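You operate a simulated robot arm through the tools that you are given. There is no shell and no other tool.

The job below is to be done with a simulated two-armed robot. You get a single attempt, and the scene is never put back.

## Task
Scan the monitor's three listed things in order with the orange scanner, dock it, press SEND.
Fine: the packet is a blue one; move none of them, scan nothing else.

Only the result counts: the job must be done as asked and must still hold three seconds after the hand-in. Knocking over, shifting, dropping, spilling or breaking anything else fails it.

## Robot
Two 7-joint arms with fingered hands on one trunk that stands fixed in place. Base frame: the origin is at the foot of the trunk, x ahead of it, y to its left, z up; the work surface is at about z = 880. Lengths are in mm, angles in degrees, forces in N, time in s.
The left shoulder is at [21, 208, 1427], the right one opposite. Each reaches about 1152 mm from its shoulder. Payload 5 kg a hand.
The TCP of each hand is the grasp point between the finger pads, 48 mm short of the fingertips. In the tool frame z runs along the fingers and y along their closing line. The gripper opens to 160 mm; its body begins 56 mm behind the TCP. The gripper is a hand of 4 fingers: y runs from the thumb to the fingers, the wrist lies at [-26, -142, -252] in the tool frame, and closing takes about 1.5 s.
Orientation is that of the tool frame in the base frame, as [roll, pitch, yaw] about the fixed x, y, z axes, in that order (R = Rz(yaw) Ry(pitch) Rx(roll)). With the fingers straight down and the wrist toward the robot, the tool's x, y and z point along [0, 1, 0], [1, 0, 0] and [0, 0, -1] of the base frame.

## Interface
- The arms move only by the tool jog_arm. It takes "left_steps", "right_steps" or both (then of equal length, played together; a hand with none holds still); each is a list of rows, each an object (a shift or turn left out is 0, a gripper value left out holds the last) with "dr": the turn, a rotation vector about the tool's x, y, z in degrees, a list of three; "travel": the shift along the tool's x, y, z in mm, a list of three; "grip": the finger opening in mm, from 0 to 160. In form: [{"dr": [wx, wy, wz], "travel": [dx, dy, dz], "grip": grip}, ...]. A call has 1 to 20 rows; each row is the pose to reach, as a shift and turn from the pose commanded when the call began, along the tool's axes at that moment. Rows are played at 5 a second. More than 50 mm and 8.6 degrees between two rows, or a gripper value outside its range, and nothing of the call is played. Where a pose cannot be reached the arm comes as near as it can. A force on the tool above 40 N (or 10 N above the force at the start of the call, whichever is more), or a blocked arm, ends the call early, and 0.2 s more pass. The fingers move at their own pace (about 108 mm/s each) and stop on an object; they squeeze with about 29 N. The grip force told is the motor's: it shows also when the fingers shut on nothing. Time passes only in rows, and 0.2 s behind the last, so rows that repeat a pose let the fingers close. It gives the time, the measured TCP pose, the force on the tool (base axes), the opening and the grip force at its end, in the units of the frame above (readings bear some noise), with the torque about the TCP (base axes, N m) and any sound that the robot's microphone picked up.
- Cameras (640 x 400 px; columns grow to the right, rows downward): "scene" is now at [94.5, 18.9, 1606.4]; the picture's right is [0.22, -0.98, 0.00], its down [-0.64, -0.14, -0.76] and it looks along [0.74, 0.17, -0.65] (base axes); focal length 345 px, centre (320, 200). "left" rides on the left gripper at [-87, -133, -189] in its tool frame; the picture's right is [-0.83, -0.26, 0.49], its down [0.51, -0.71, 0.49] and it looks along [0.22, 0.66, 0.72] (tool axes); focal length 238 px, centre (320, 200). "right" rides on the right gripper at [87, -133, -189] in its tool frame; the picture's right is [-0.83, 0.26, -0.49], its down [-0.51, -0.71, 0.49] and it looks along [-0.22, 0.66, 0.72] (tool axes); focal length 238 px, centre (320, 200). There is no depth. A picture from a camera that has moved, and an enlarged one, comes with that camera's place and axes in the base frame and with its lens.
- snapshot(camera): a new picture of that camera. No time passes.
- move_column(by): moves the trunk up (or, below 0, down) by that many mm; the arms and the scene camera ride with it, the base frame stays. It gives what a move gives, with no picture.
- preshape(shape, hand): the hand has 4 fingers and takes this shape, open, in about a second: jaw (thumb against the fingers, like two jaws); tri (thumb and two fingers); tip (a fingertip pinch); poke (one finger out to press); point (the index stretched); flat (the hand flat); cup (the hand cupped); fist (a fist). The gripper value then closes the fingers along that shape, each until it touches; the sizes above hold for jaw. It gives what a move gives, with no picture.
- pan_tilt(pan, tilt): turns the head with the scene camera to pan (to the left, within 86 degrees either way) and tilt (down, from -29 to 69), counted from straight ahead of the robot. It gives what a move gives.
- inspect(camera, box): a new picture of the part [left, top, right, bottom] of that camera's present view, enlarged. No time passes.
- close_job(): hands the job in; it is judged then, once.

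Nothing tells you positions but the pictures and the camera data. Unless the task says otherwise, let go and move clear before handing in.

The tools are called after "Call:" as a command line: name --argument value ..., lists and objects as JSON in quotes. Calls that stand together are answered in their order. jog_arm: Moves the arms, as the interface text tells. Its arguments: {"type":"object","properties":{"left_steps":{"type":"array"},"right_steps":{"type":"array"}},"required":[]} The other tools are called the same way: move_column (by) moves the trunk up or down; preshape (shape, hand) gives the hand a shape; pan_tilt (pan, tilt) turns the head that bears the scene camera; snapshot (camera) takes a picture; inspect (camera, box) takes an enlarged picture of a part of a camera's view; close_job () hands the job in.

At the start:

```text
time: 0.0
left_tcp_pos: [571.7, 350.2, 1310.7]
left_orientation: [-179.9, 0.0, 90.0]
left_wrist_force: [0.3, 0.7, -0.5]
left_moment: [-0.02, -0.03, 0.01]
left_grip_width: 159.7
left_finger_force: 0.1
left_shape: jaw
right_tcp_pos: [769.3, -198.0, 1330.1]
right_orientation: [-180.0, 0.0, 90.0]
right_wrist_force: [0.5, 0.0, -0.3]
right_moment: [-0.03, 0.01, 0.03]
right_grip_width: 159.4
right_finger_force: 0.1
right_shape: jaw
trunk travel left (down, up): [-429.0, 261.0]
head pan, tilt (commanded): [12.8, 40.8]
```

scene: 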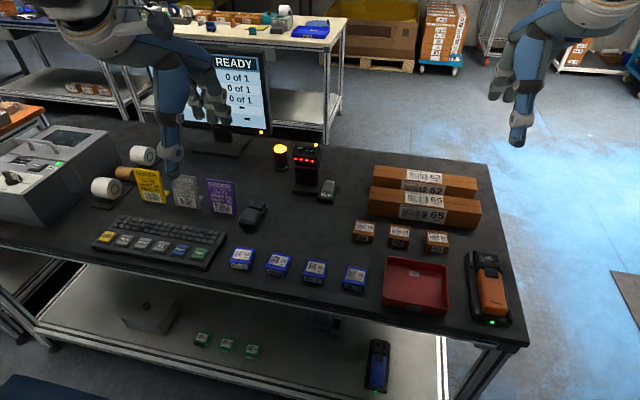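
right: 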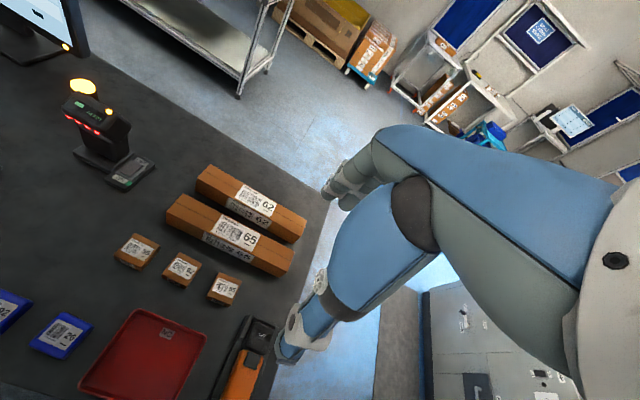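
left: 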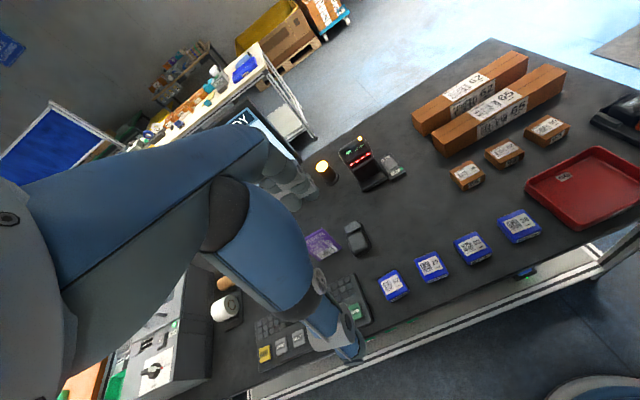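

I see a table with a monitor, keyboard, blue packets, brown boxes, an orange scanner in a dock at the right, and cards. I start by reading the monitor and the labels close up.

Call:
inspect --camera "scene" --box '[200, 45, 280, 140]'

Call:
inspect --camera "scene" --box '[220, 230, 380, 300]'

Call:
inspect --camera "scene" --box '[340, 150, 520, 330]'

Call:
inspect --camera "scene" --box '[80, 140, 280, 280]'

```text
4.21 times, centred on (240, 92) of scene
camera zoom: at [94.5, 18.9, 1606.4], right [0.22, -0.98, 0.0], down [-0.64, -0.14, -0.76], along [0.74, 0.17, -0.65], focal length 1454 px, centre (657, 653)
```

zoom: 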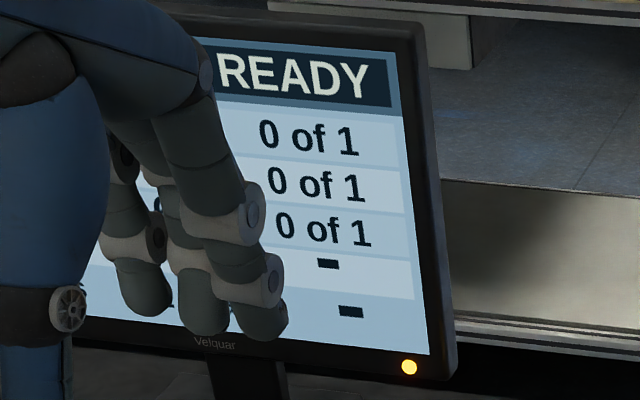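

```text
4.00 times, centred on (300, 265) of scene
camera zoom: at [94.5, 18.9, 1606.4], right [0.22, -0.98, 0.0], down [-0.64, -0.14, -0.76], along [0.74, 0.17, -0.65], focal length 1381 px, centre (400, -60)
```

zoom: 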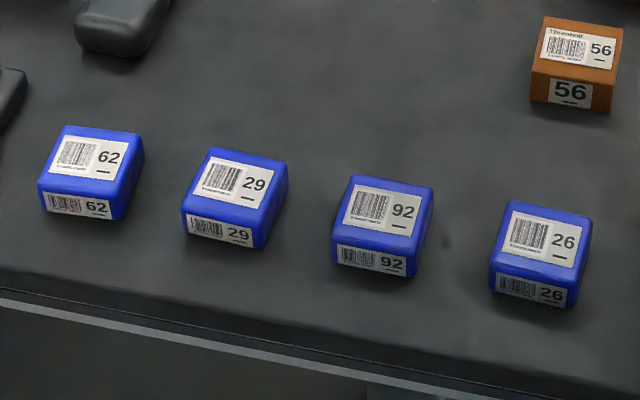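

```text
2.22 times, centred on (430, 240) of scene
camera zoom: at [94.5, 18.9, 1606.4], right [0.22, -0.98, 0.0], down [-0.64, -0.14, -0.76], along [0.74, 0.17, -0.65], focal length 767 px, centre (76, 111)
```

zoom: 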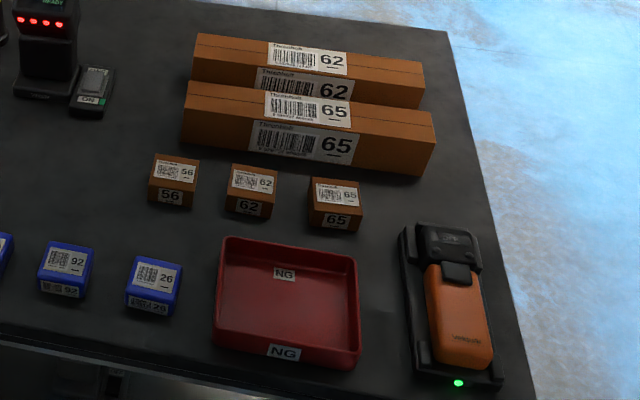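

```text
2.86 times, centred on (180, 210) of scene
camera zoom: at [94.5, 18.9, 1606.4], right [0.22, -0.98, 0.0], down [-0.64, -0.14, -0.76], along [0.74, 0.17, -0.65], focal length 987 px, centre (720, 171)
```

zoom: 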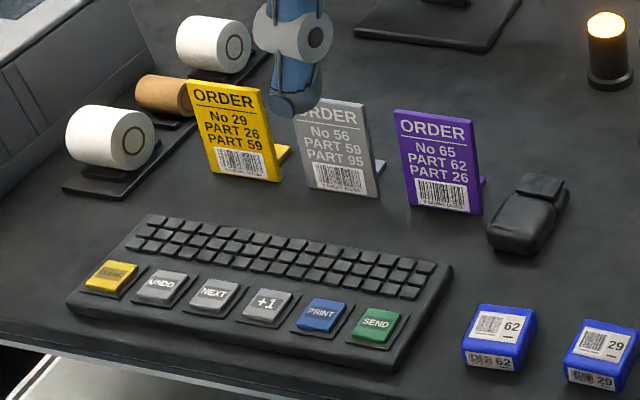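

The left hand hides the monitor's item names; I move it to the left out of view and look again.

Call:
jog_arm --left_steps '[{"travel": [45, 0, 0]}, {"travel": [90, 0, 0]}, {"travel": [135, 0, 0]}, {"travel": [180, 0, 0]}, {"travel": [225, 0, 0]}, {"travel": [270, 0, 0]}]'

Call:
snapshot --camera "scene"

Call:
inspect --camera "scene" --box '[170, 45, 280, 140]'

```text
time: 1.4
left_tcp_pos: [572.1, 626.6, 1311.2]
left_orientation: [-179.9, 0.0, 90.0]
left_wrist_force: [0.0, 1.2, 0.3]
left_moment: [-0.13, 0.0, 0.0]
left_grip_width: 159.4
left_finger_force: 0.0
left_shape: jaw
right_tcp_pos: [767.2, -193.8, 1329.5]
right_orientation: [180.0, 0.1, 90.0]
right_wrist_force: [0.5, 1.4, -0.3]
right_moment: [-0.21, 0.01, -0.04]
right_grip_width: 159.5
right_finger_force: 0.0
right_shape: jaw
trunk travel left (down, up): [-429.0, 261.0]
head pan, tilt (commanded): [12.8, 40.8]
```

```text
taken
camera scene: at [94.5, 21.8, 1606.4], right [0.22, -0.98, 0.0], down [-0.64, -0.15, -0.76], along [0.74, 0.17, -0.65], focal length 345 px, centre (320, 200)
```

scene: 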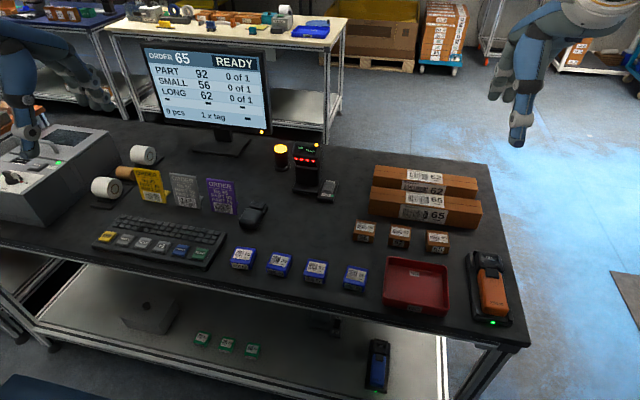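

```text
4.21 times, centred on (225, 92) of scene
camera zoom: at [94.5, 21.8, 1606.4], right [0.22, -0.98, 0.0], down [-0.64, -0.15, -0.76], along [0.74, 0.17, -0.65], focal length 1454 px, centre (720, 653)
```

zoom: 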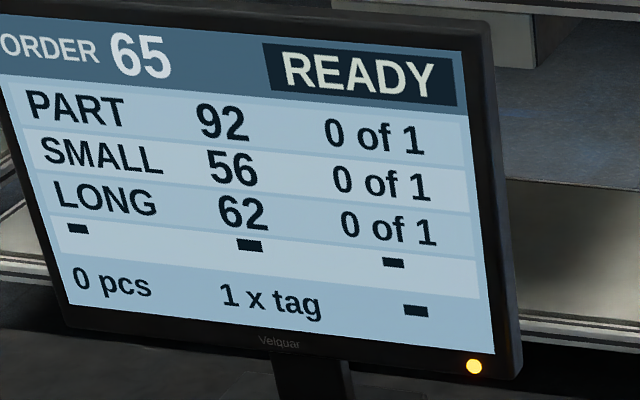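

The list is PART 92, SMALL 56, LONG 62, all for order 65. Now I look closely at the scanner and its dock, the standing device with red lights, and the key labels.

Call:
inspect --camera "scene" --box '[450, 240, 530, 335]'

Call:
inspect --camera "scene" --box '[265, 135, 345, 210]'

Call:
inspect --camera "scene" --box '[340, 150, 490, 260]'

Call:
inspect --camera "scene" --box '[340, 320, 420, 400]'

Call:
snapshot --camera "right"

```text
4.21 times, centred on (490, 288) of scene
camera zoom: at [94.5, 21.8, 1606.4], right [0.22, -0.98, 0.0], down [-0.64, -0.15, -0.76], along [0.74, 0.17, -0.65], focal length 1454 px, centre (-396, -168)
```

zoom: 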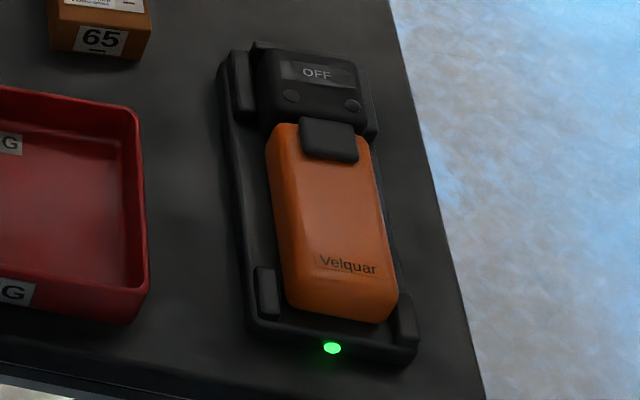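

```text
5.33 times, centred on (305, 172) of scene
camera zoom: at [94.5, 21.8, 1606.4], right [0.22, -0.98, 0.0], down [-0.64, -0.15, -0.76], along [0.74, 0.17, -0.65], focal length 1842 px, centre (400, 347)
```

zoom: 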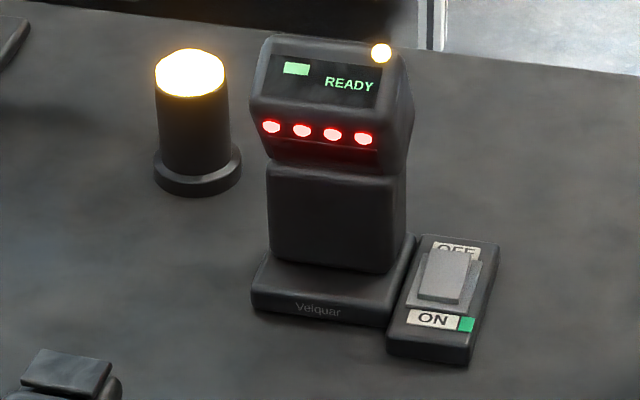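

```text
3.64 times, centred on (415, 205) of scene
camera zoom: at [94.5, 21.8, 1606.4], right [0.22, -0.98, 0.0], down [-0.64, -0.15, -0.76], along [0.74, 0.17, -0.65], focal length 1256 px, centre (-26, 182)
```

zoom: 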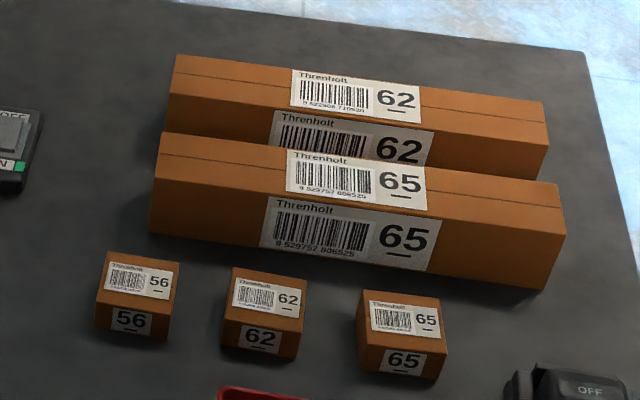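

```text
5.00 times, centred on (380, 360) of scene
camera zoom: at [94.5, 21.8, 1606.4], right [0.22, -0.98, 0.0], down [-0.64, -0.15, -0.76], along [0.74, 0.17, -0.65], focal length 1726 px, centre (20, -600)
```

zoom: 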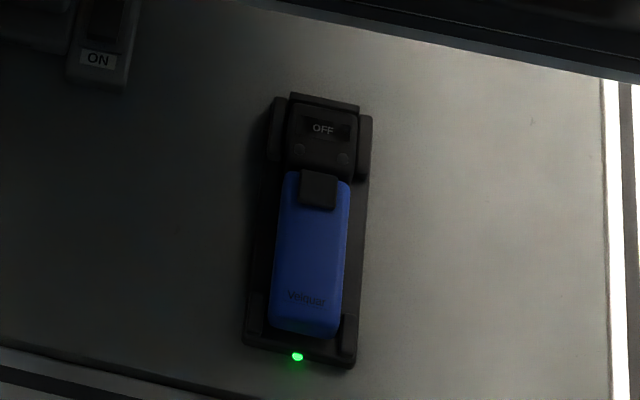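

```text
taken
camera right: at [635.3, -108.5, 1518.2], right [0.26, -0.83, 0.49], down [-0.71, -0.51, -0.49], along [0.66, -0.22, -0.72], focal length 238 px, centre (320, 200)
```

right: 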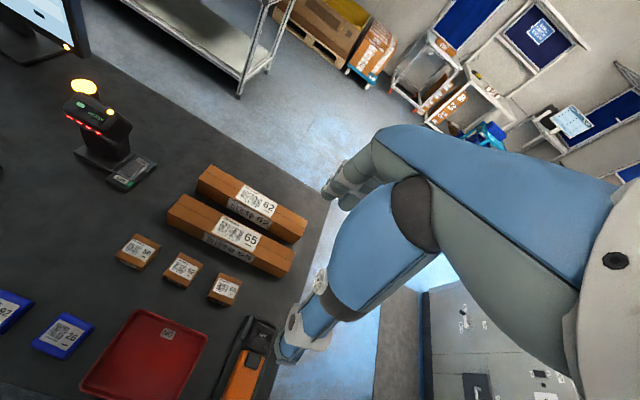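

Order 65 needs blue packet 92, small carton 56 and long carton 62. The scanner lies in its cradle along x at about [590..770, -270]; I zoom in on its details from both cameras.

Call:
inspect --camera "scene" --box '[462, 245, 512, 285]'

Call:
inspect --camera "scene" --box '[462, 280, 522, 330]'

Call:
inspect --camera "right" --box '[200, 300, 320, 400]'

Call:
snapshot --camera "left"

```text
10.00 times, centred on (487, 265) of scene
camera zoom: at [94.5, 21.8, 1606.4], right [0.22, -0.98, 0.0], down [-0.64, -0.15, -0.76], along [0.74, 0.17, -0.65], focal length 3453 px, centre (-1350, -450)
```

zoom: 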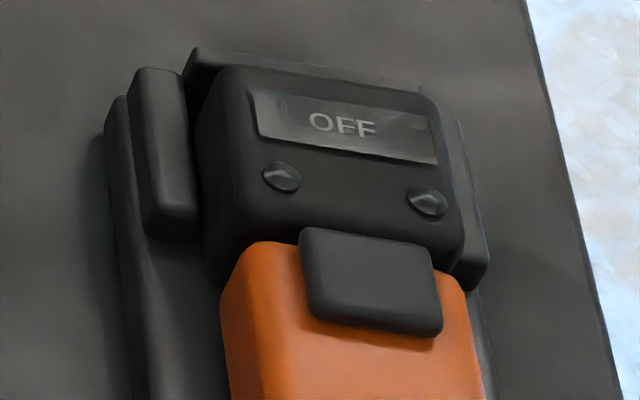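

```text
8.00 times, centred on (492, 305) of scene
camera zoom: at [94.5, 21.8, 1606.4], right [0.22, -0.98, 0.0], down [-0.64, -0.15, -0.76], along [0.74, 0.17, -0.65], focal length 2762 px, centre (-1056, -640)
```

zoom: 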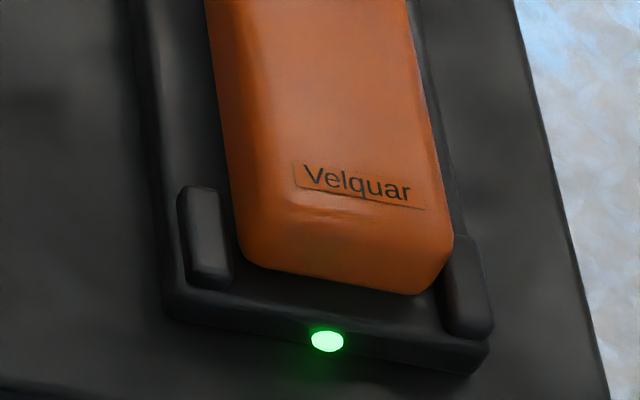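

```text
4.00 times, centred on (260, 350) of right
camera zoom: at [635.3, -108.5, 1518.2], right [0.26, -0.83, 0.49], down [-0.71, -0.51, -0.49], along [0.66, -0.22, -0.72], focal length 953 px, centre (560, -400)
```

zoom: 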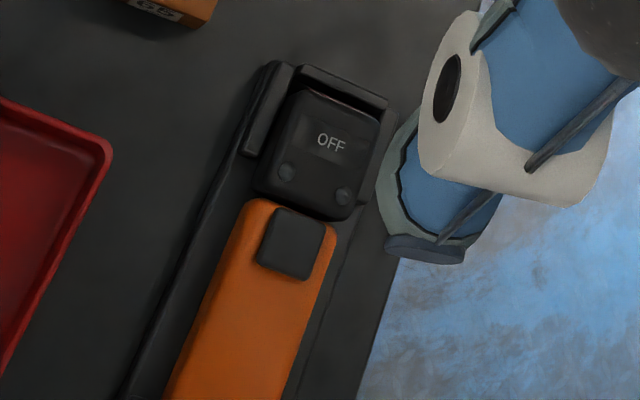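

```text
taken
camera left: at [440.7, 538.2, 1500.7], right [-0.26, -0.84, -0.48], down [-0.71, 0.51, -0.49], along [0.65, 0.22, -0.72], focal length 238 px, centre (320, 200)
```

left: 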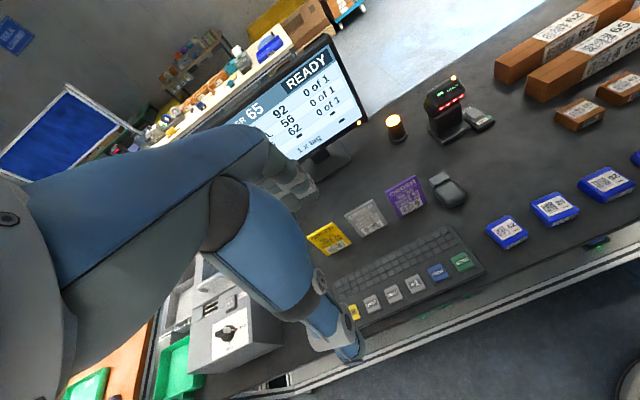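

The scanner has a black trigger key on its top face near the head, and its window is probably at the far end. I turn the right hand so its fingers can close across the handle, bring it above the dock, and look down with its camera.

Call:
jog_arm --right_steps '[{"dr": [0, 0, -7.5], "travel": [-6, -10, 10]}, {"dr": [0, 0, -15], "travel": [-13, -20, 25]}, {"dr": [0, 0, -22.5], "travel": [-20, -30, 40]}, {"dr": [0, 0, -30], "travel": [-26, -40, 55]}, {"dr": [0, 0, -37.5], "travel": [-32, -50, 70]}, {"dr": [0, 0, -45], "travel": [-39, -60, 85]}, {"dr": [0, 0, -52.5], "travel": [-45, -70, 100]}, {"dr": [0, 0, -60], "travel": [-52, -80, 115]}, {"dr": [0, 0, -67.5], "travel": [-58, -90, 130]}, {"dr": [0, 0, -75], "travel": [-65, -100, 145]}, {"dr": [0, 0, -82.5], "travel": [-71, -110, 160]}, {"dr": [0, 0, -90], "travel": [-78, -120, 180]}]'

Call:
snapshot --camera "right"

Call:
snapshot --camera "scene"

```text
time: 4.0
left_tcp_pos: [574.9, 620.8, 1312.9]
left_orientation: [-179.9, 0.0, 89.9]
left_wrist_force: [0.5, -0.3, 0.5]
left_moment: [0.03, 0.07, -0.01]
left_grip_width: 159.6
left_finger_force: 0.1
left_shape: jaw
right_tcp_pos: [647.9, -276.1, 1148.2]
right_orientation: [180.0, 0.0, -179.9]
right_wrist_force: [0.8, 0.1, 0.3]
right_moment: [0.04, 0.03, 0.0]
right_grip_width: 159.7
right_finger_force: 0.1
right_shape: jaw
trunk travel left (down, up): [-429.0, 261.0]
head pan, tilt (commanded): [12.8, 40.8]
```

```text
taken
camera right: at [561.6, -409.2, 1337.7], right [0.83, 0.26, 0.49], down [0.51, -0.71, -0.49], along [0.22, 0.66, -0.72], focal length 238 px, centre (320, 200)
```

right: 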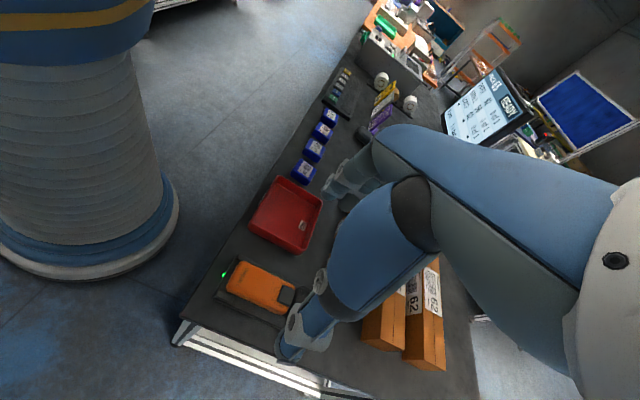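

```text
taken
camera scene: at [95.2, 18.2, 1606.4], right [0.22, -0.98, 0.0], down [-0.64, -0.14, -0.76], along [0.74, 0.17, -0.65], focal length 345 px, centre (320, 200)
```

scene: 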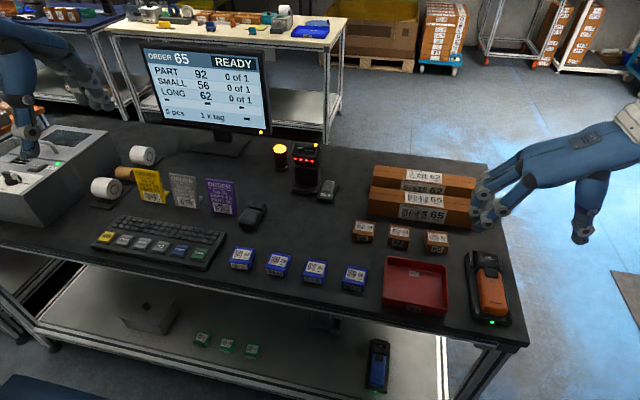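

The hand reached the turned pose. I zoom in on the dock from this side to measure the scanner's height and the cradle walls.

Call:
inspect --camera "right" --box '[205, 240, 315, 330]'

Call:
inspect --camera "scene" --box '[460, 240, 530, 330]'

Call:
inspect --camera "scene" --box '[440, 100, 640, 260]'

```text
4.44 times, centred on (260, 285) of right
camera zoom: at [561.6, -409.2, 1337.7], right [0.83, 0.26, 0.49], down [0.51, -0.71, -0.49], along [0.22, 0.66, -0.72], focal length 1059 px, centre (587, -178)
```

zoom: 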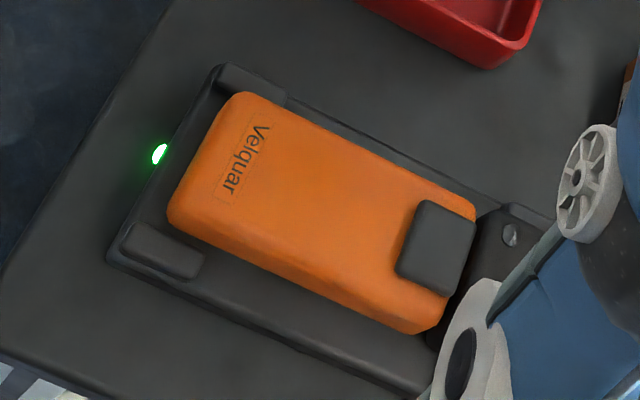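

```text
4.44 times, centred on (495, 285) of scene
camera zoom: at [95.2, 18.2, 1606.4], right [0.22, -0.98, 0.0], down [-0.64, -0.14, -0.76], along [0.74, 0.17, -0.65], focal length 1535 px, centre (-458, -178)
```

zoom: 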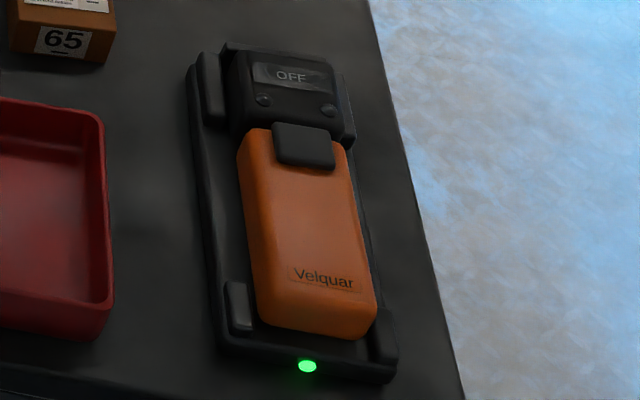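

```text
2.50 times, centred on (540, 180) of scene
camera zoom: at [95.2, 18.2, 1606.4], right [0.22, -0.98, 0.0], down [-0.64, -0.14, -0.76], along [0.74, 0.17, -0.65], focal length 863 px, centre (-230, 250)
```

zoom: 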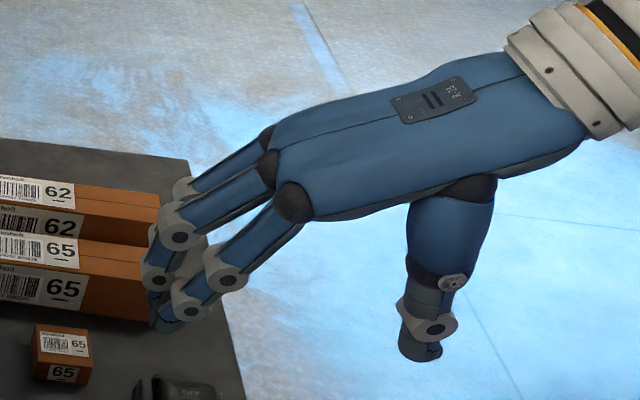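

Triangulating, the scanner lies along x from about x=588 to 757 at y=-270, top at z≈925, trigger centre at about [689, -270, 930], and the handle is 50 mm wide. I test the "tri" shape on the right hand to see how much of the handle its fingers take up, so the trigger stays free.

Call:
preshape --hand "right" --shape "tri"

Call:
inspect --camera "scene" --box '[440, 100, 640, 260]'

Call:
snapshot --camera "right"

```text
time: 4.9
left_tcp_pos: [573.7, 622.6, 1312.5]
left_orientation: [-180.0, 0.0, 90.0]
left_wrist_force: [0.1, -0.4, 0.2]
left_moment: [-0.04, 0.03, 0.01]
left_grip_width: 159.7
left_finger_force: 0.1
left_shape: jaw
right_tcp_pos: [647.7, -275.0, 1149.9]
right_orientation: [180.0, 0.0, 179.8]
right_wrist_force: [0.4, 0.6, -0.3]
right_moment: [0.01, 0.04, 0.06]
right_grip_width: 159.5
right_finger_force: 0.1
right_shape: tri
trunk travel left (down, up): [-429.0, 261.0]
head pan, tilt (commanded): [12.8, 40.8]
```

```text
2.50 times, centred on (540, 180) of scene
camera zoom: at [94.6, 18.9, 1606.4], right [0.22, -0.98, 0.0], down [-0.64, -0.14, -0.76], along [0.74, 0.17, -0.65], focal length 863 px, centre (-230, 250)
```

zoom: 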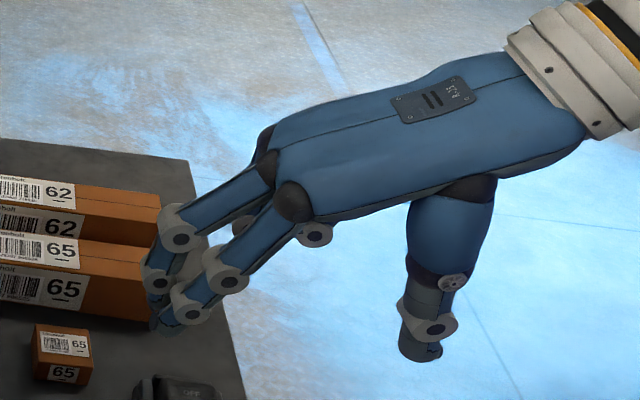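

```text
taken
camera right: at [561.0, -408.1, 1338.3], right [0.83, 0.26, 0.49], down [0.51, -0.71, -0.49], along [0.22, 0.66, -0.72], focal length 238 px, centre (320, 200)
```

right: 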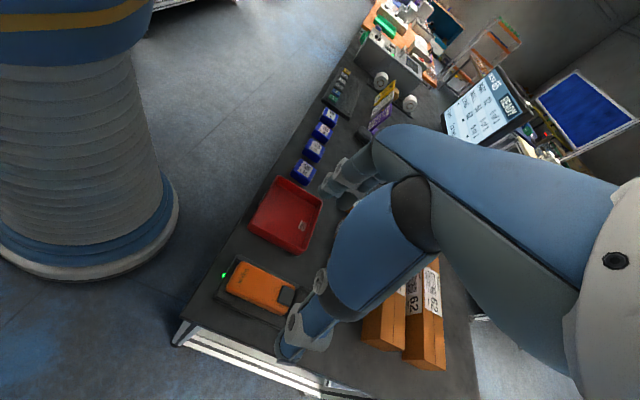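

In "tri" the finger on the trigger side curls away, so the trigger stays reachable. I narrow the opening to clear the red tray and centre the hand over the handle at about x=660, y=-270, then come down part of the way.

Call:
jog_arm --right_steps '[{"travel": [-3, 1, 0], "grip": 110}, {"travel": [-7, 3, 0], "grip": 110}, {"travel": [-12, 4, 15], "grip": 110}, {"travel": [-12, 4, 40], "grip": 110}, {"travel": [-12, 4, 65], "grip": 110}, {"travel": [-12, 4, 90], "grip": 110}, {"travel": [-12, 4, 115], "grip": 110}, {"travel": [-12, 4, 130], "grip": 110}, {"travel": [-12, 4, 140], "grip": 110}, {"travel": [-12, 4, 140], "grip": 110}]'

Call:
snapshot --camera "scene"

Call:
inspect --camera "scene" --box '[430, 180, 570, 330]'

Call:
inspect --camera "right" --box '[160, 180, 440, 400]'

```text
time: 7.1
left_tcp_pos: [573.7, 622.8, 1311.3]
left_orientation: [180.0, 0.0, 90.0]
left_wrist_force: [0.1, 0.7, -0.1]
left_moment: [0.01, -0.02, 0.0]
left_grip_width: 159.8
left_finger_force: 0.0
left_shape: jaw
right_tcp_pos: [659.3, -273.0, 1008.7]
right_orientation: [180.0, -0.1, 179.9]
right_wrist_force: [-1.1, 0.4, -0.5]
right_moment: [0.01, -0.05, 0.03]
right_grip_width: 110.6
right_finger_force: 0.1
right_shape: tri
trunk travel left (down, up): [-429.0, 261.0]
head pan, tilt (commanded): [12.8, 40.8]
```

```text
taken
camera scene: at [94.2, 19.0, 1606.5], right [0.22, -0.98, 0.0], down [-0.64, -0.14, -0.76], along [0.74, 0.17, -0.65], focal length 345 px, centre (320, 200)
```

scene: 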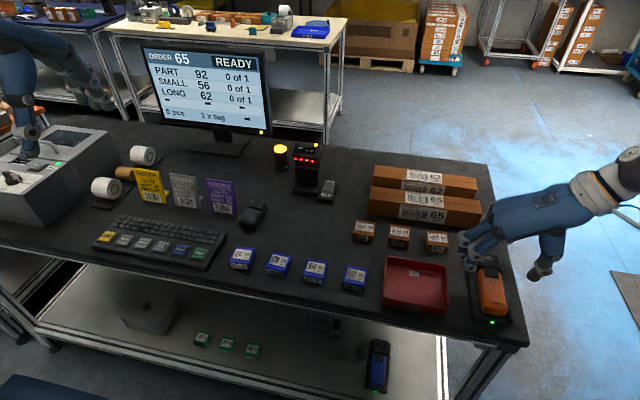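

```text
2.67 times, centred on (500, 255) of scene
camera zoom: at [94.2, 19.0, 1606.5], right [0.22, -0.98, 0.0], down [-0.64, -0.14, -0.76], along [0.74, 0.17, -0.65], focal length 921 px, centre (-160, 53)
```

zoom: 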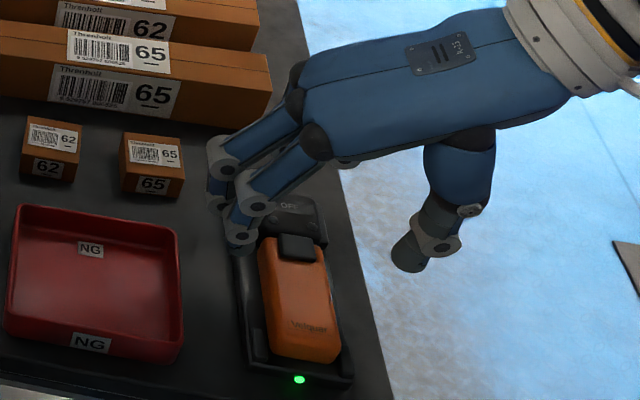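

```text
1.82 times, centred on (300, 290) of right
camera zoom: at [571.9, -405.5, 1198.0], right [0.83, 0.26, 0.49], down [0.51, -0.71, -0.49], along [0.22, 0.66, -0.72], focal length 433 px, centre (356, 36)
```

zoom: 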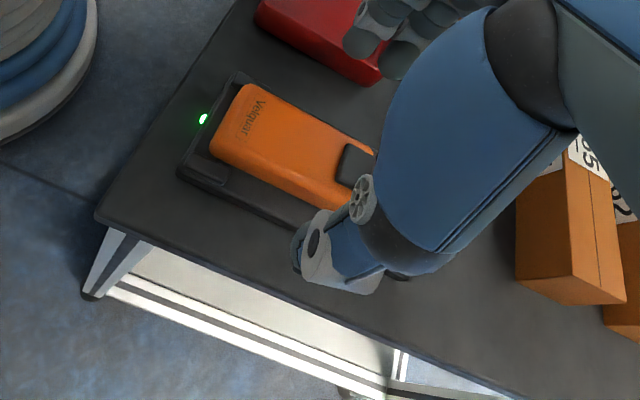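

The hand is over the handle, but I want the exact finger places before closing. I zoom in on the fingertips from both cameras.

Call:
inspect --camera "right" --box '[260, 160, 380, 240]'

Call:
inspect --camera "scene" --box '[455, 210, 525, 260]'

Call:
inspect --camera "scene" --box '[500, 180, 600, 300]'

```text
5.00 times, centred on (320, 200) of right
camera zoom: at [571.9, -405.5, 1198.0], right [0.83, 0.26, 0.49], down [0.51, -0.71, -0.49], along [0.22, 0.66, -0.72], focal length 1192 px, centre (320, 200)
```

zoom: 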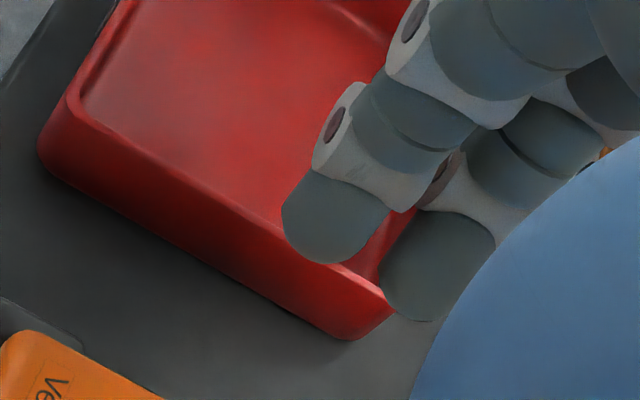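

```text
8.00 times, centred on (490, 235) of scene
camera zoom: at [94.2, 19.0, 1606.5], right [0.22, -0.98, 0.0], down [-0.64, -0.14, -0.76], along [0.74, 0.17, -0.65], focal length 2762 px, centre (-1040, -80)
```

zoom: 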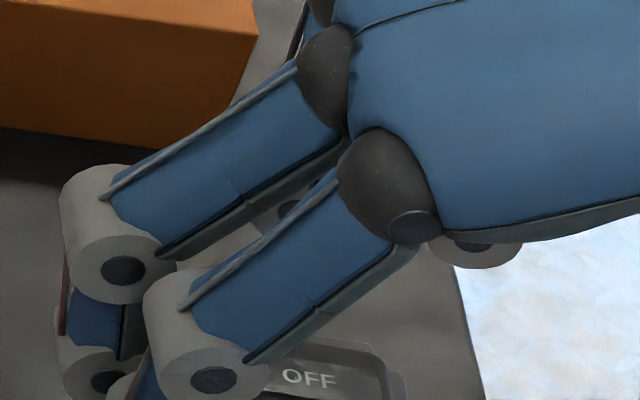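

```text
3.33 times, centred on (550, 240) of scene
camera zoom: at [94.2, 19.0, 1606.5], right [0.22, -0.98, 0.0], down [-0.64, -0.14, -0.76], along [0.74, 0.17, -0.65], focal length 1151 px, centre (-447, 67)
```

zoom: 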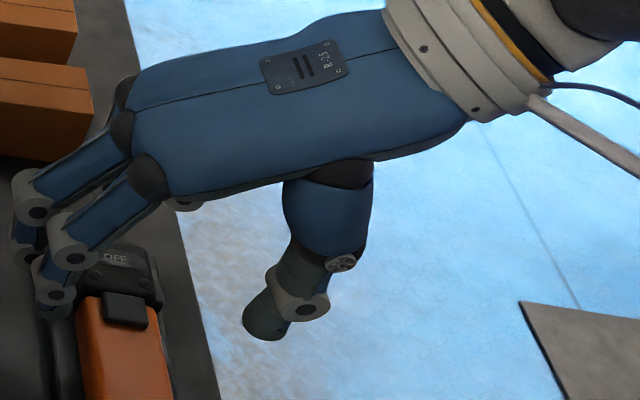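

The two active fingertips sit ±15 mm about the TCP with the thumb opposite. I pitch the hand 20° so its palm stays off the trigger and shift the grip point to x≈630.

Call:
jog_arm --right_steps '[{"dr": [0, -5, 0], "travel": [8, 1, 0], "grip": 110}, {"dr": [0, -10, 0], "travel": [16, 2, 0], "grip": 110}, {"dr": [0, -15, 0], "travel": [24, 2.5, 0], "grip": 110}, {"dr": [0, -20, 0], "travel": [29, 2.5, 0], "grip": 110}, {"dr": [0, -20, 0], "travel": [29, 2.5, 0], "grip": 110}]'

Call:
inspect --camera "scene" --box '[430, 180, 590, 330]'

Call:
inspect --camera "right" --box '[160, 150, 440, 370]'

```text
time: 8.3
left_tcp_pos: [573.6, 621.8, 1311.8]
left_orientation: [-179.9, 0.0, 90.0]
left_wrist_force: [0.3, -0.3, -0.8]
left_moment: [-0.06, 0.06, -0.03]
left_grip_width: 159.4
left_finger_force: 0.0
left_shape: jaw
right_tcp_pos: [631.2, -268.6, 1009.2]
right_orientation: [180.0, 20.1, -180.0]
right_wrist_force: [0.9, 0.8, -0.1]
right_moment: [-0.01, 0.04, 0.0]
right_grip_width: 110.6
right_finger_force: 0.0
right_shape: tri
trunk travel left (down, up): [-429.0, 261.0]
head pan, tilt (commanded): [12.8, 40.8]
```

```text
2.67 times, centred on (510, 255) of scene
camera zoom: at [95.3, 19.4, 1606.4], right [0.22, -0.98, 0.0], down [-0.64, -0.14, -0.76], along [0.74, 0.17, -0.65], focal length 921 px, centre (-187, 53)
```

zoom: 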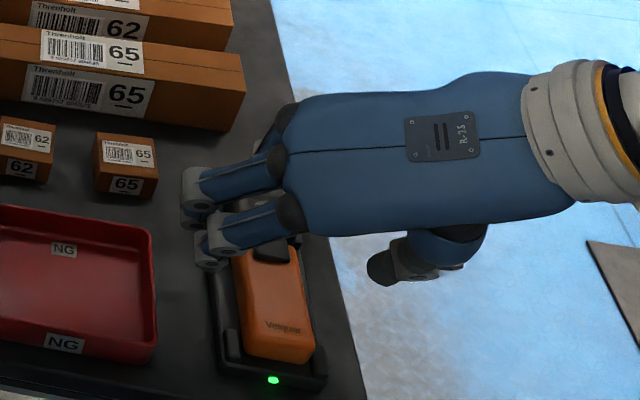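

```text
1.82 times, centred on (300, 260) of right
camera zoom: at [484.6, -402.2, 1157.6], right [0.62, 0.26, 0.74], down [0.64, -0.71, -0.29], along [0.45, 0.66, -0.6], focal length 433 px, centre (356, 91)
```

zoom: 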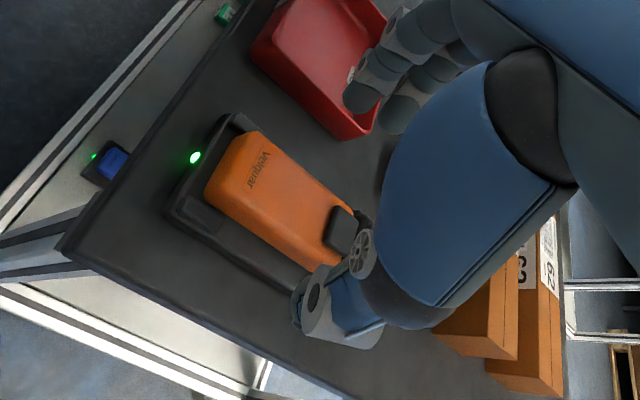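

Now I descend to just above the cradle floor around the handle.

Call:
jog_arm --right_steps '[{"travel": [5, -0.5, 14], "grip": 110}, {"travel": [10, -1, 28], "grip": 110}, {"travel": [14, -1.5, 38], "grip": 110}, {"travel": [17, -2, 46.5], "grip": 110}, {"travel": [19, -2, 52], "grip": 110}, {"travel": [19, -2, 52], "grip": 110}]'

Call:
inspect --camera "scene" --box '[430, 200, 560, 330]'

Call:
inspect --camera "right" --box '[200, 150, 400, 300]'

```text
time: 9.7
left_tcp_pos: [572.9, 622.8, 1312.7]
left_orientation: [-179.9, 0.1, 90.1]
left_wrist_force: [-0.4, -0.2, -0.5]
left_moment: [0.03, -0.01, 0.0]
left_grip_width: 160.0
left_finger_force: 0.1
left_shape: jaw
right_tcp_pos: [631.6, -270.2, 954.7]
right_orientation: [-179.9, 19.9, -179.9]
right_wrist_force: [0.2, -0.2, 0.1]
right_moment: [-0.01, -0.02, 0.01]
right_grip_width: 110.6
right_finger_force: 0.0
right_shape: tri
trunk travel left (down, up): [-429.0, 261.0]
head pan, tilt (commanded): [12.8, 40.8]
```

```text
3.08 times, centred on (495, 265) of scene
camera zoom: at [94.5, 18.9, 1606.5], right [0.22, -0.98, 0.0], down [-0.64, -0.14, -0.76], along [0.74, 0.17, -0.65], focal length 1062 px, centre (-218, 0)
```

zoom: 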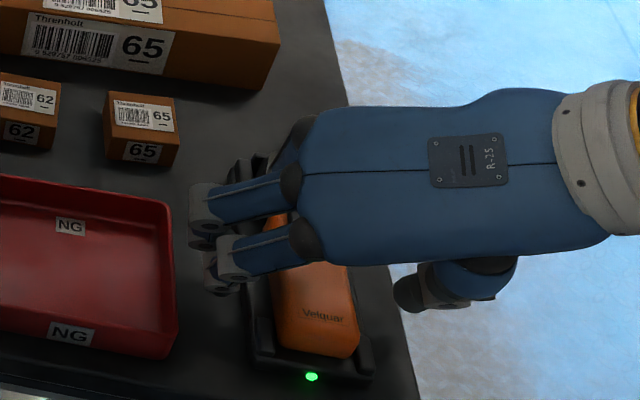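

```text
2.67 times, centred on (300, 225) of right
camera zoom: at [484.5, -404.1, 1101.9], right [0.62, 0.26, 0.74], down [0.64, -0.71, -0.29], along [0.45, 0.66, -0.6], focal length 636 px, centre (373, 133)
```

zoom: 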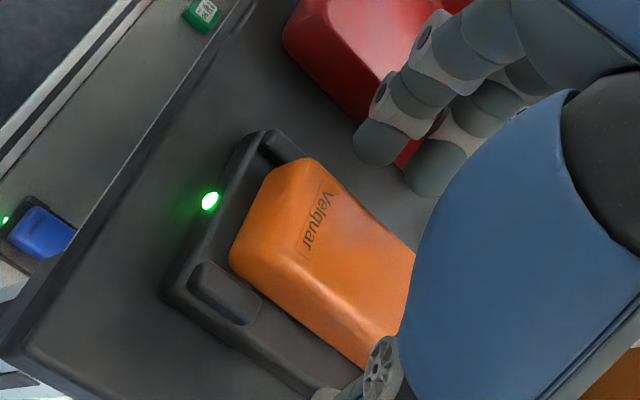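

The fingertips clear the rear posts. I lower 7 mm more and close partway to check the contact height.

Call:
jog_arm --right_steps '[{"travel": [1.2, 0, 3.3], "grip": 105}, {"travel": [2.4, 0, 6.6], "grip": 95}, {"travel": [2.4, 0, 6.6], "grip": 85}, {"travel": [2.4, 0, 6.6], "grip": 75}, {"travel": [2.4, 0, 6.6], "grip": 70}, {"travel": [2.4, 0, 6.6], "grip": 70}]'

Call:
inspect --camera "scene" --box '[450, 230, 550, 320]'

Call:
inspect --camera "right" --box '[220, 170, 380, 300]'

```text
time: 11.1
left_tcp_pos: [573.6, 622.9, 1313.3]
left_orientation: [-179.8, 0.1, 90.0]
left_wrist_force: [0.2, -0.2, 0.5]
left_moment: [0.02, 0.0, 0.01]
left_grip_width: 159.9
left_finger_force: 0.0
left_shape: jaw
right_tcp_pos: [631.3, -272.1, 948.1]
right_orientation: [179.9, 20.0, 180.0]
right_wrist_force: [0.4, 0.3, 0.3]
right_moment: [0.02, 0.0, 0.01]
right_grip_width: 70.5
right_finger_force: 0.0
right_shape: tri
trunk travel left (down, up): [-429.0, 261.0]
head pan, tilt (commanded): [12.8, 40.8]
```

```text
4.44 times, centred on (500, 275) of scene
camera zoom: at [94.4, 18.9, 1606.4], right [0.22, -0.98, 0.0], down [-0.64, -0.14, -0.76], along [0.74, 0.17, -0.65], focal length 1535 px, centre (-480, -133)
```

zoom: 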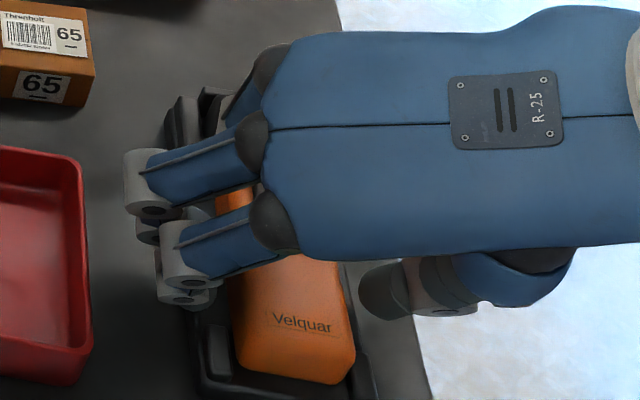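

```text
3.08 times, centred on (300, 235) of right
camera zoom: at [484.7, -404.8, 1094.5], right [0.62, 0.26, 0.74], down [0.64, -0.71, -0.29], along [0.45, 0.66, -0.6], focal length 733 px, centre (382, 92)
```

zoom: 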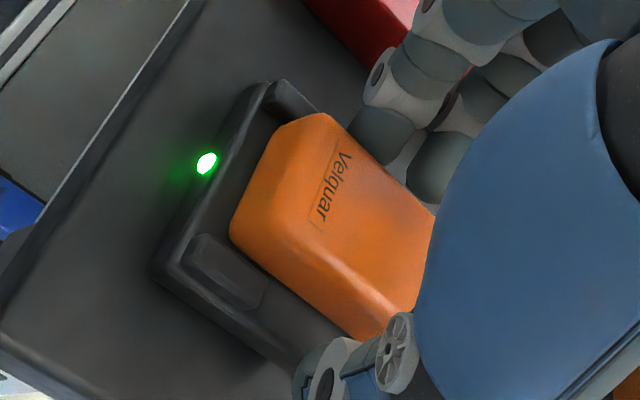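

The fingers straddle the handle evenly. I close onto it.

Call:
jog_arm --right_steps '[{"grip": 60}, {"grip": 50}, {"grip": 40}, {"grip": 30}, {"grip": 20}, {"grip": 20}, {"grip": 20}, {"grip": 20}]'

Call:
inspect --camera "scene" --box '[450, 230, 550, 320]'

Call:
inspect --camera "right" --box '[220, 170, 380, 300]'

```text
time: 12.9
left_tcp_pos: [572.2, 623.1, 1311.2]
left_orientation: [-180.0, -0.1, 90.0]
left_wrist_force: [0.7, 0.2, -0.2]
left_moment: [-0.01, 0.0, 0.0]
left_grip_width: 159.4
left_finger_force: 0.1
left_shape: jaw
right_tcp_pos: [630.7, -270.9, 946.8]
right_orientation: [-180.0, 19.9, -180.0]
right_wrist_force: [0.4, 10.1, 0.2]
right_moment: [0.69, 0.01, 0.19]
right_grip_width: 48.8
right_finger_force: 28.9
right_shape: tri
trunk travel left (down, up): [-429.0, 261.0]
head pan, tilt (commanded): [12.8, 40.8]
```

```text
4.44 times, centred on (500, 275) of scene
camera zoom: at [94.5, 19.8, 1606.4], right [0.22, -0.98, 0.0], down [-0.64, -0.14, -0.76], along [0.74, 0.17, -0.65], focal length 1535 px, centre (-480, -133)
```

zoom: 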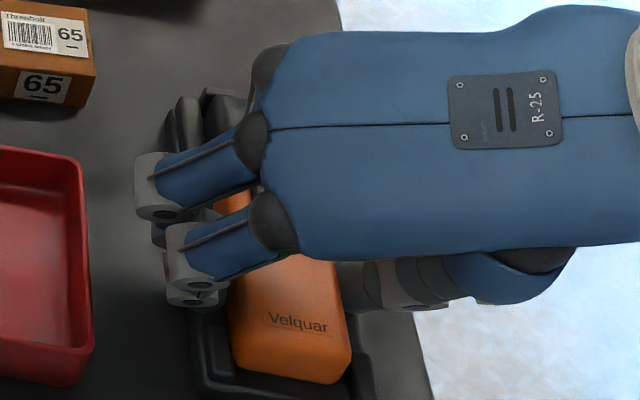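

```text
3.08 times, centred on (300, 235) of right
camera zoom: at [484.8, -403.9, 1094.8], right [0.62, 0.26, 0.74], down [0.64, -0.71, -0.29], along [0.45, 0.66, -0.6], focal length 733 px, centre (382, 92)
```

zoom: 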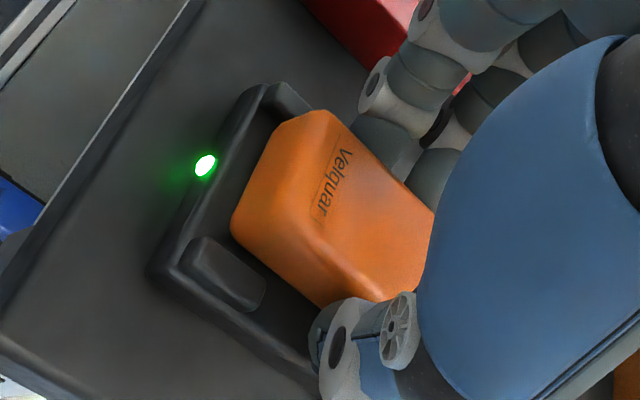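

The handle is gripped at 49 mm with 29 N. I lift it slowly straight up out of the cradle.

Call:
jog_arm --right_steps '[{"travel": [-1, 0, -2.8], "grip": 20}, {"travel": [-2.4, 0, -6.6], "grip": 20}, {"travel": [-4.4, 0, -12.2], "grip": 20}, {"travel": [-6.8, 0, -18.8], "grip": 20}, {"travel": [-10.3, 0, -28.2], "grip": 20}, {"travel": [-15.4, 0, -42.3], "grip": 20}, {"travel": [-20.5, 0, -56.4], "grip": 20}, {"travel": [-27.4, 0, -75.2], "grip": 20}, {"travel": [-34.2, 0, -94], "grip": 20}, {"travel": [-34.2, 0, -94], "grip": 20}]'

Call:
snapshot --camera "scene"

Call:
inspect --camera "scene" --box '[440, 180, 560, 330]'

Call:
inspect --camera "right" --box '[200, 150, 400, 300]'

```text
time: 15.1
left_tcp_pos: [573.7, 621.7, 1312.4]
left_orientation: [-179.9, -0.1, 90.0]
left_wrist_force: [0.6, 0.0, 0.5]
left_moment: [0.0, 0.02, -0.02]
left_grip_width: 159.5
left_finger_force: 0.0
left_shape: jaw
right_tcp_pos: [630.7, -272.8, 1046.7]
right_orientation: [180.0, 19.9, -180.0]
right_wrist_force: [-0.6, 0.2, -1.8]
right_moment: [0.03, 0.14, 0.0]
right_grip_width: 48.1
right_finger_force: 28.5
right_shape: tri
trunk travel left (down, up): [-429.0, 261.0]
head pan, tilt (commanded): [12.8, 40.8]
```

```text
taken
camera scene: at [95.1, 18.5, 1606.4], right [0.22, -0.98, 0.0], down [-0.64, -0.14, -0.76], along [0.74, 0.17, -0.65], focal length 345 px, centre (320, 200)
```

scene: 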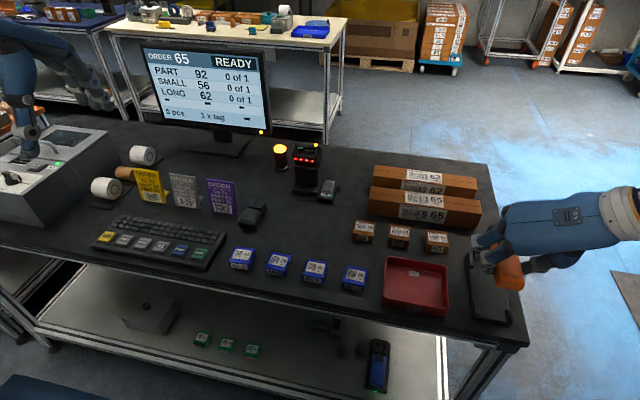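

```text
2.67 times, centred on (500, 255) of scene
camera zoom: at [95.1, 18.5, 1606.4], right [0.22, -0.98, 0.0], down [-0.64, -0.14, -0.76], along [0.74, 0.17, -0.65], focal length 921 px, centre (-160, 53)
```

zoom: 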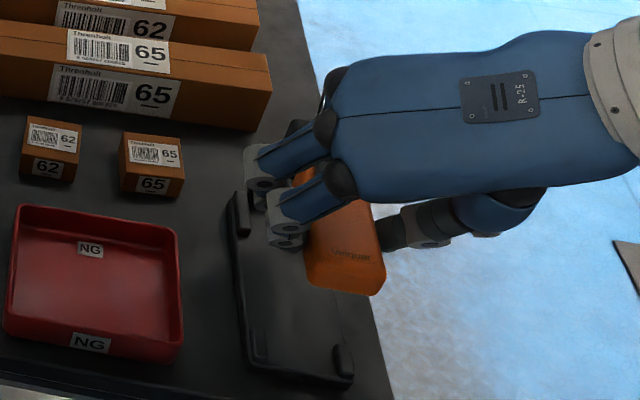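

```text
2.67 times, centred on (300, 225) of right
camera zoom: at [484.7, -406.0, 1193.8], right [0.62, 0.26, 0.74], down [0.64, -0.71, -0.29], along [0.45, 0.66, -0.61], focal length 636 px, centre (373, 133)
```

zoom: 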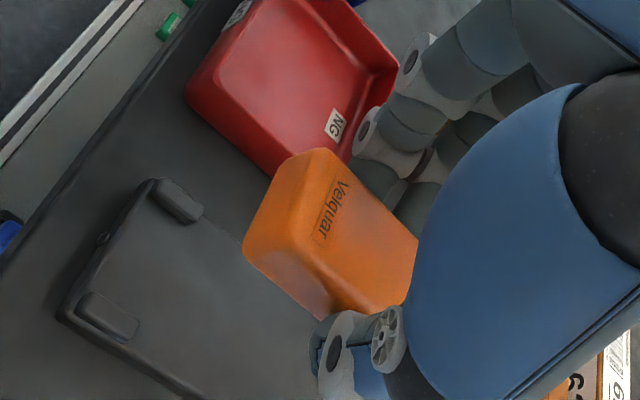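

The scanner is out and held firmly. I turn it away from the goods (pointing right, then back toward the robot) while raising it, so the head camera can see its display and front window.

Call:
jog_arm --right_steps '[{"dr": [2.565, 0, 7.05], "travel": [-6, 0, -6]}, {"dr": [5.13, 0, 14.1], "travel": [-12, 0, -12]}, {"dr": [7.7, 0, 21.15], "travel": [-18, 0, -18]}, {"dr": [10.26, 0, 28.2], "travel": [-24, 0, -24]}, {"dr": [12.83, 0, 35.25], "travel": [-30, 0, -30]}, {"dr": [15.39, 0, 42.3], "travel": [-36, 0, -35]}, {"dr": [17.96, 0, 49.35], "travel": [-42, 0, -40]}, {"dr": [20.52, 0, 56.4], "travel": [-48, 0, -45]}, {"dr": [23.09, 0, 63.45], "travel": [-54, 0, -50]}, {"dr": [25.65, 0, 70.5], "travel": [-60, 0, -55]}, {"dr": [28.22, 0, 77.55], "travel": [-66, 0, -60]}, {"dr": [30.78, 0, 84.6], "travel": [-72, 0, -65]}, {"dr": [30.78, 0, 84.6], "travel": [-72, 0, -65]}]'

Call:
snapshot --camera "scene"

Call:
snapshot --camera "right"

```text
time: 17.9
left_tcp_pos: [574.6, 620.5, 1314.4]
left_orientation: [-179.9, 0.0, 90.0]
left_wrist_force: [-0.1, -0.7, -0.2]
left_moment: [0.14, 0.01, 0.0]
left_grip_width: 159.7
left_finger_force: 0.0
left_shape: jaw
right_tcp_pos: [677.0, -272.3, 1133.2]
right_orientation: [-180.0, 19.8, 89.9]
right_wrist_force: [-0.3, 0.2, -2.9]
right_moment: [0.21, -0.02, -0.02]
right_grip_width: 47.8
right_finger_force: 29.4
right_shape: tri
trunk travel left (down, up): [-429.0, 261.0]
head pan, tilt (commanded): [12.8, 40.8]
```

```text
taken
camera scene: at [94.7, 17.4, 1606.4], right [0.22, -0.98, 0.0], down [-0.64, -0.14, -0.76], along [0.74, 0.17, -0.65], focal length 345 px, centre (320, 200)
```

scene: 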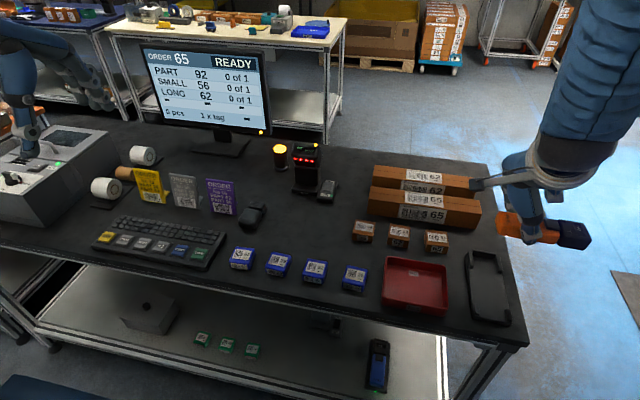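

```text
taken
camera right: at [544.0, -127.0, 1280.8], right [0.26, -0.62, 0.74], down [-0.71, -0.64, -0.29], along [0.65, -0.45, -0.61], focal length 238 px, centre (320, 200)
```

right: 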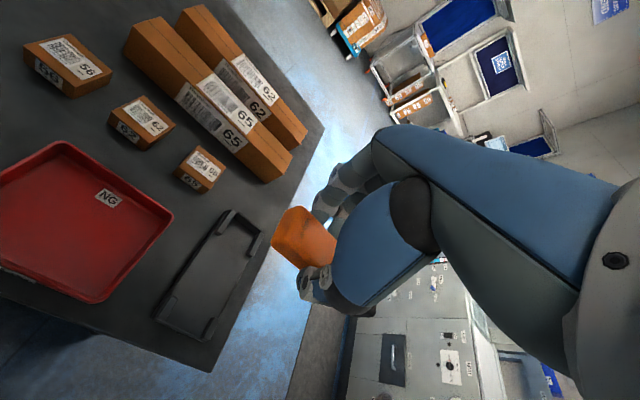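

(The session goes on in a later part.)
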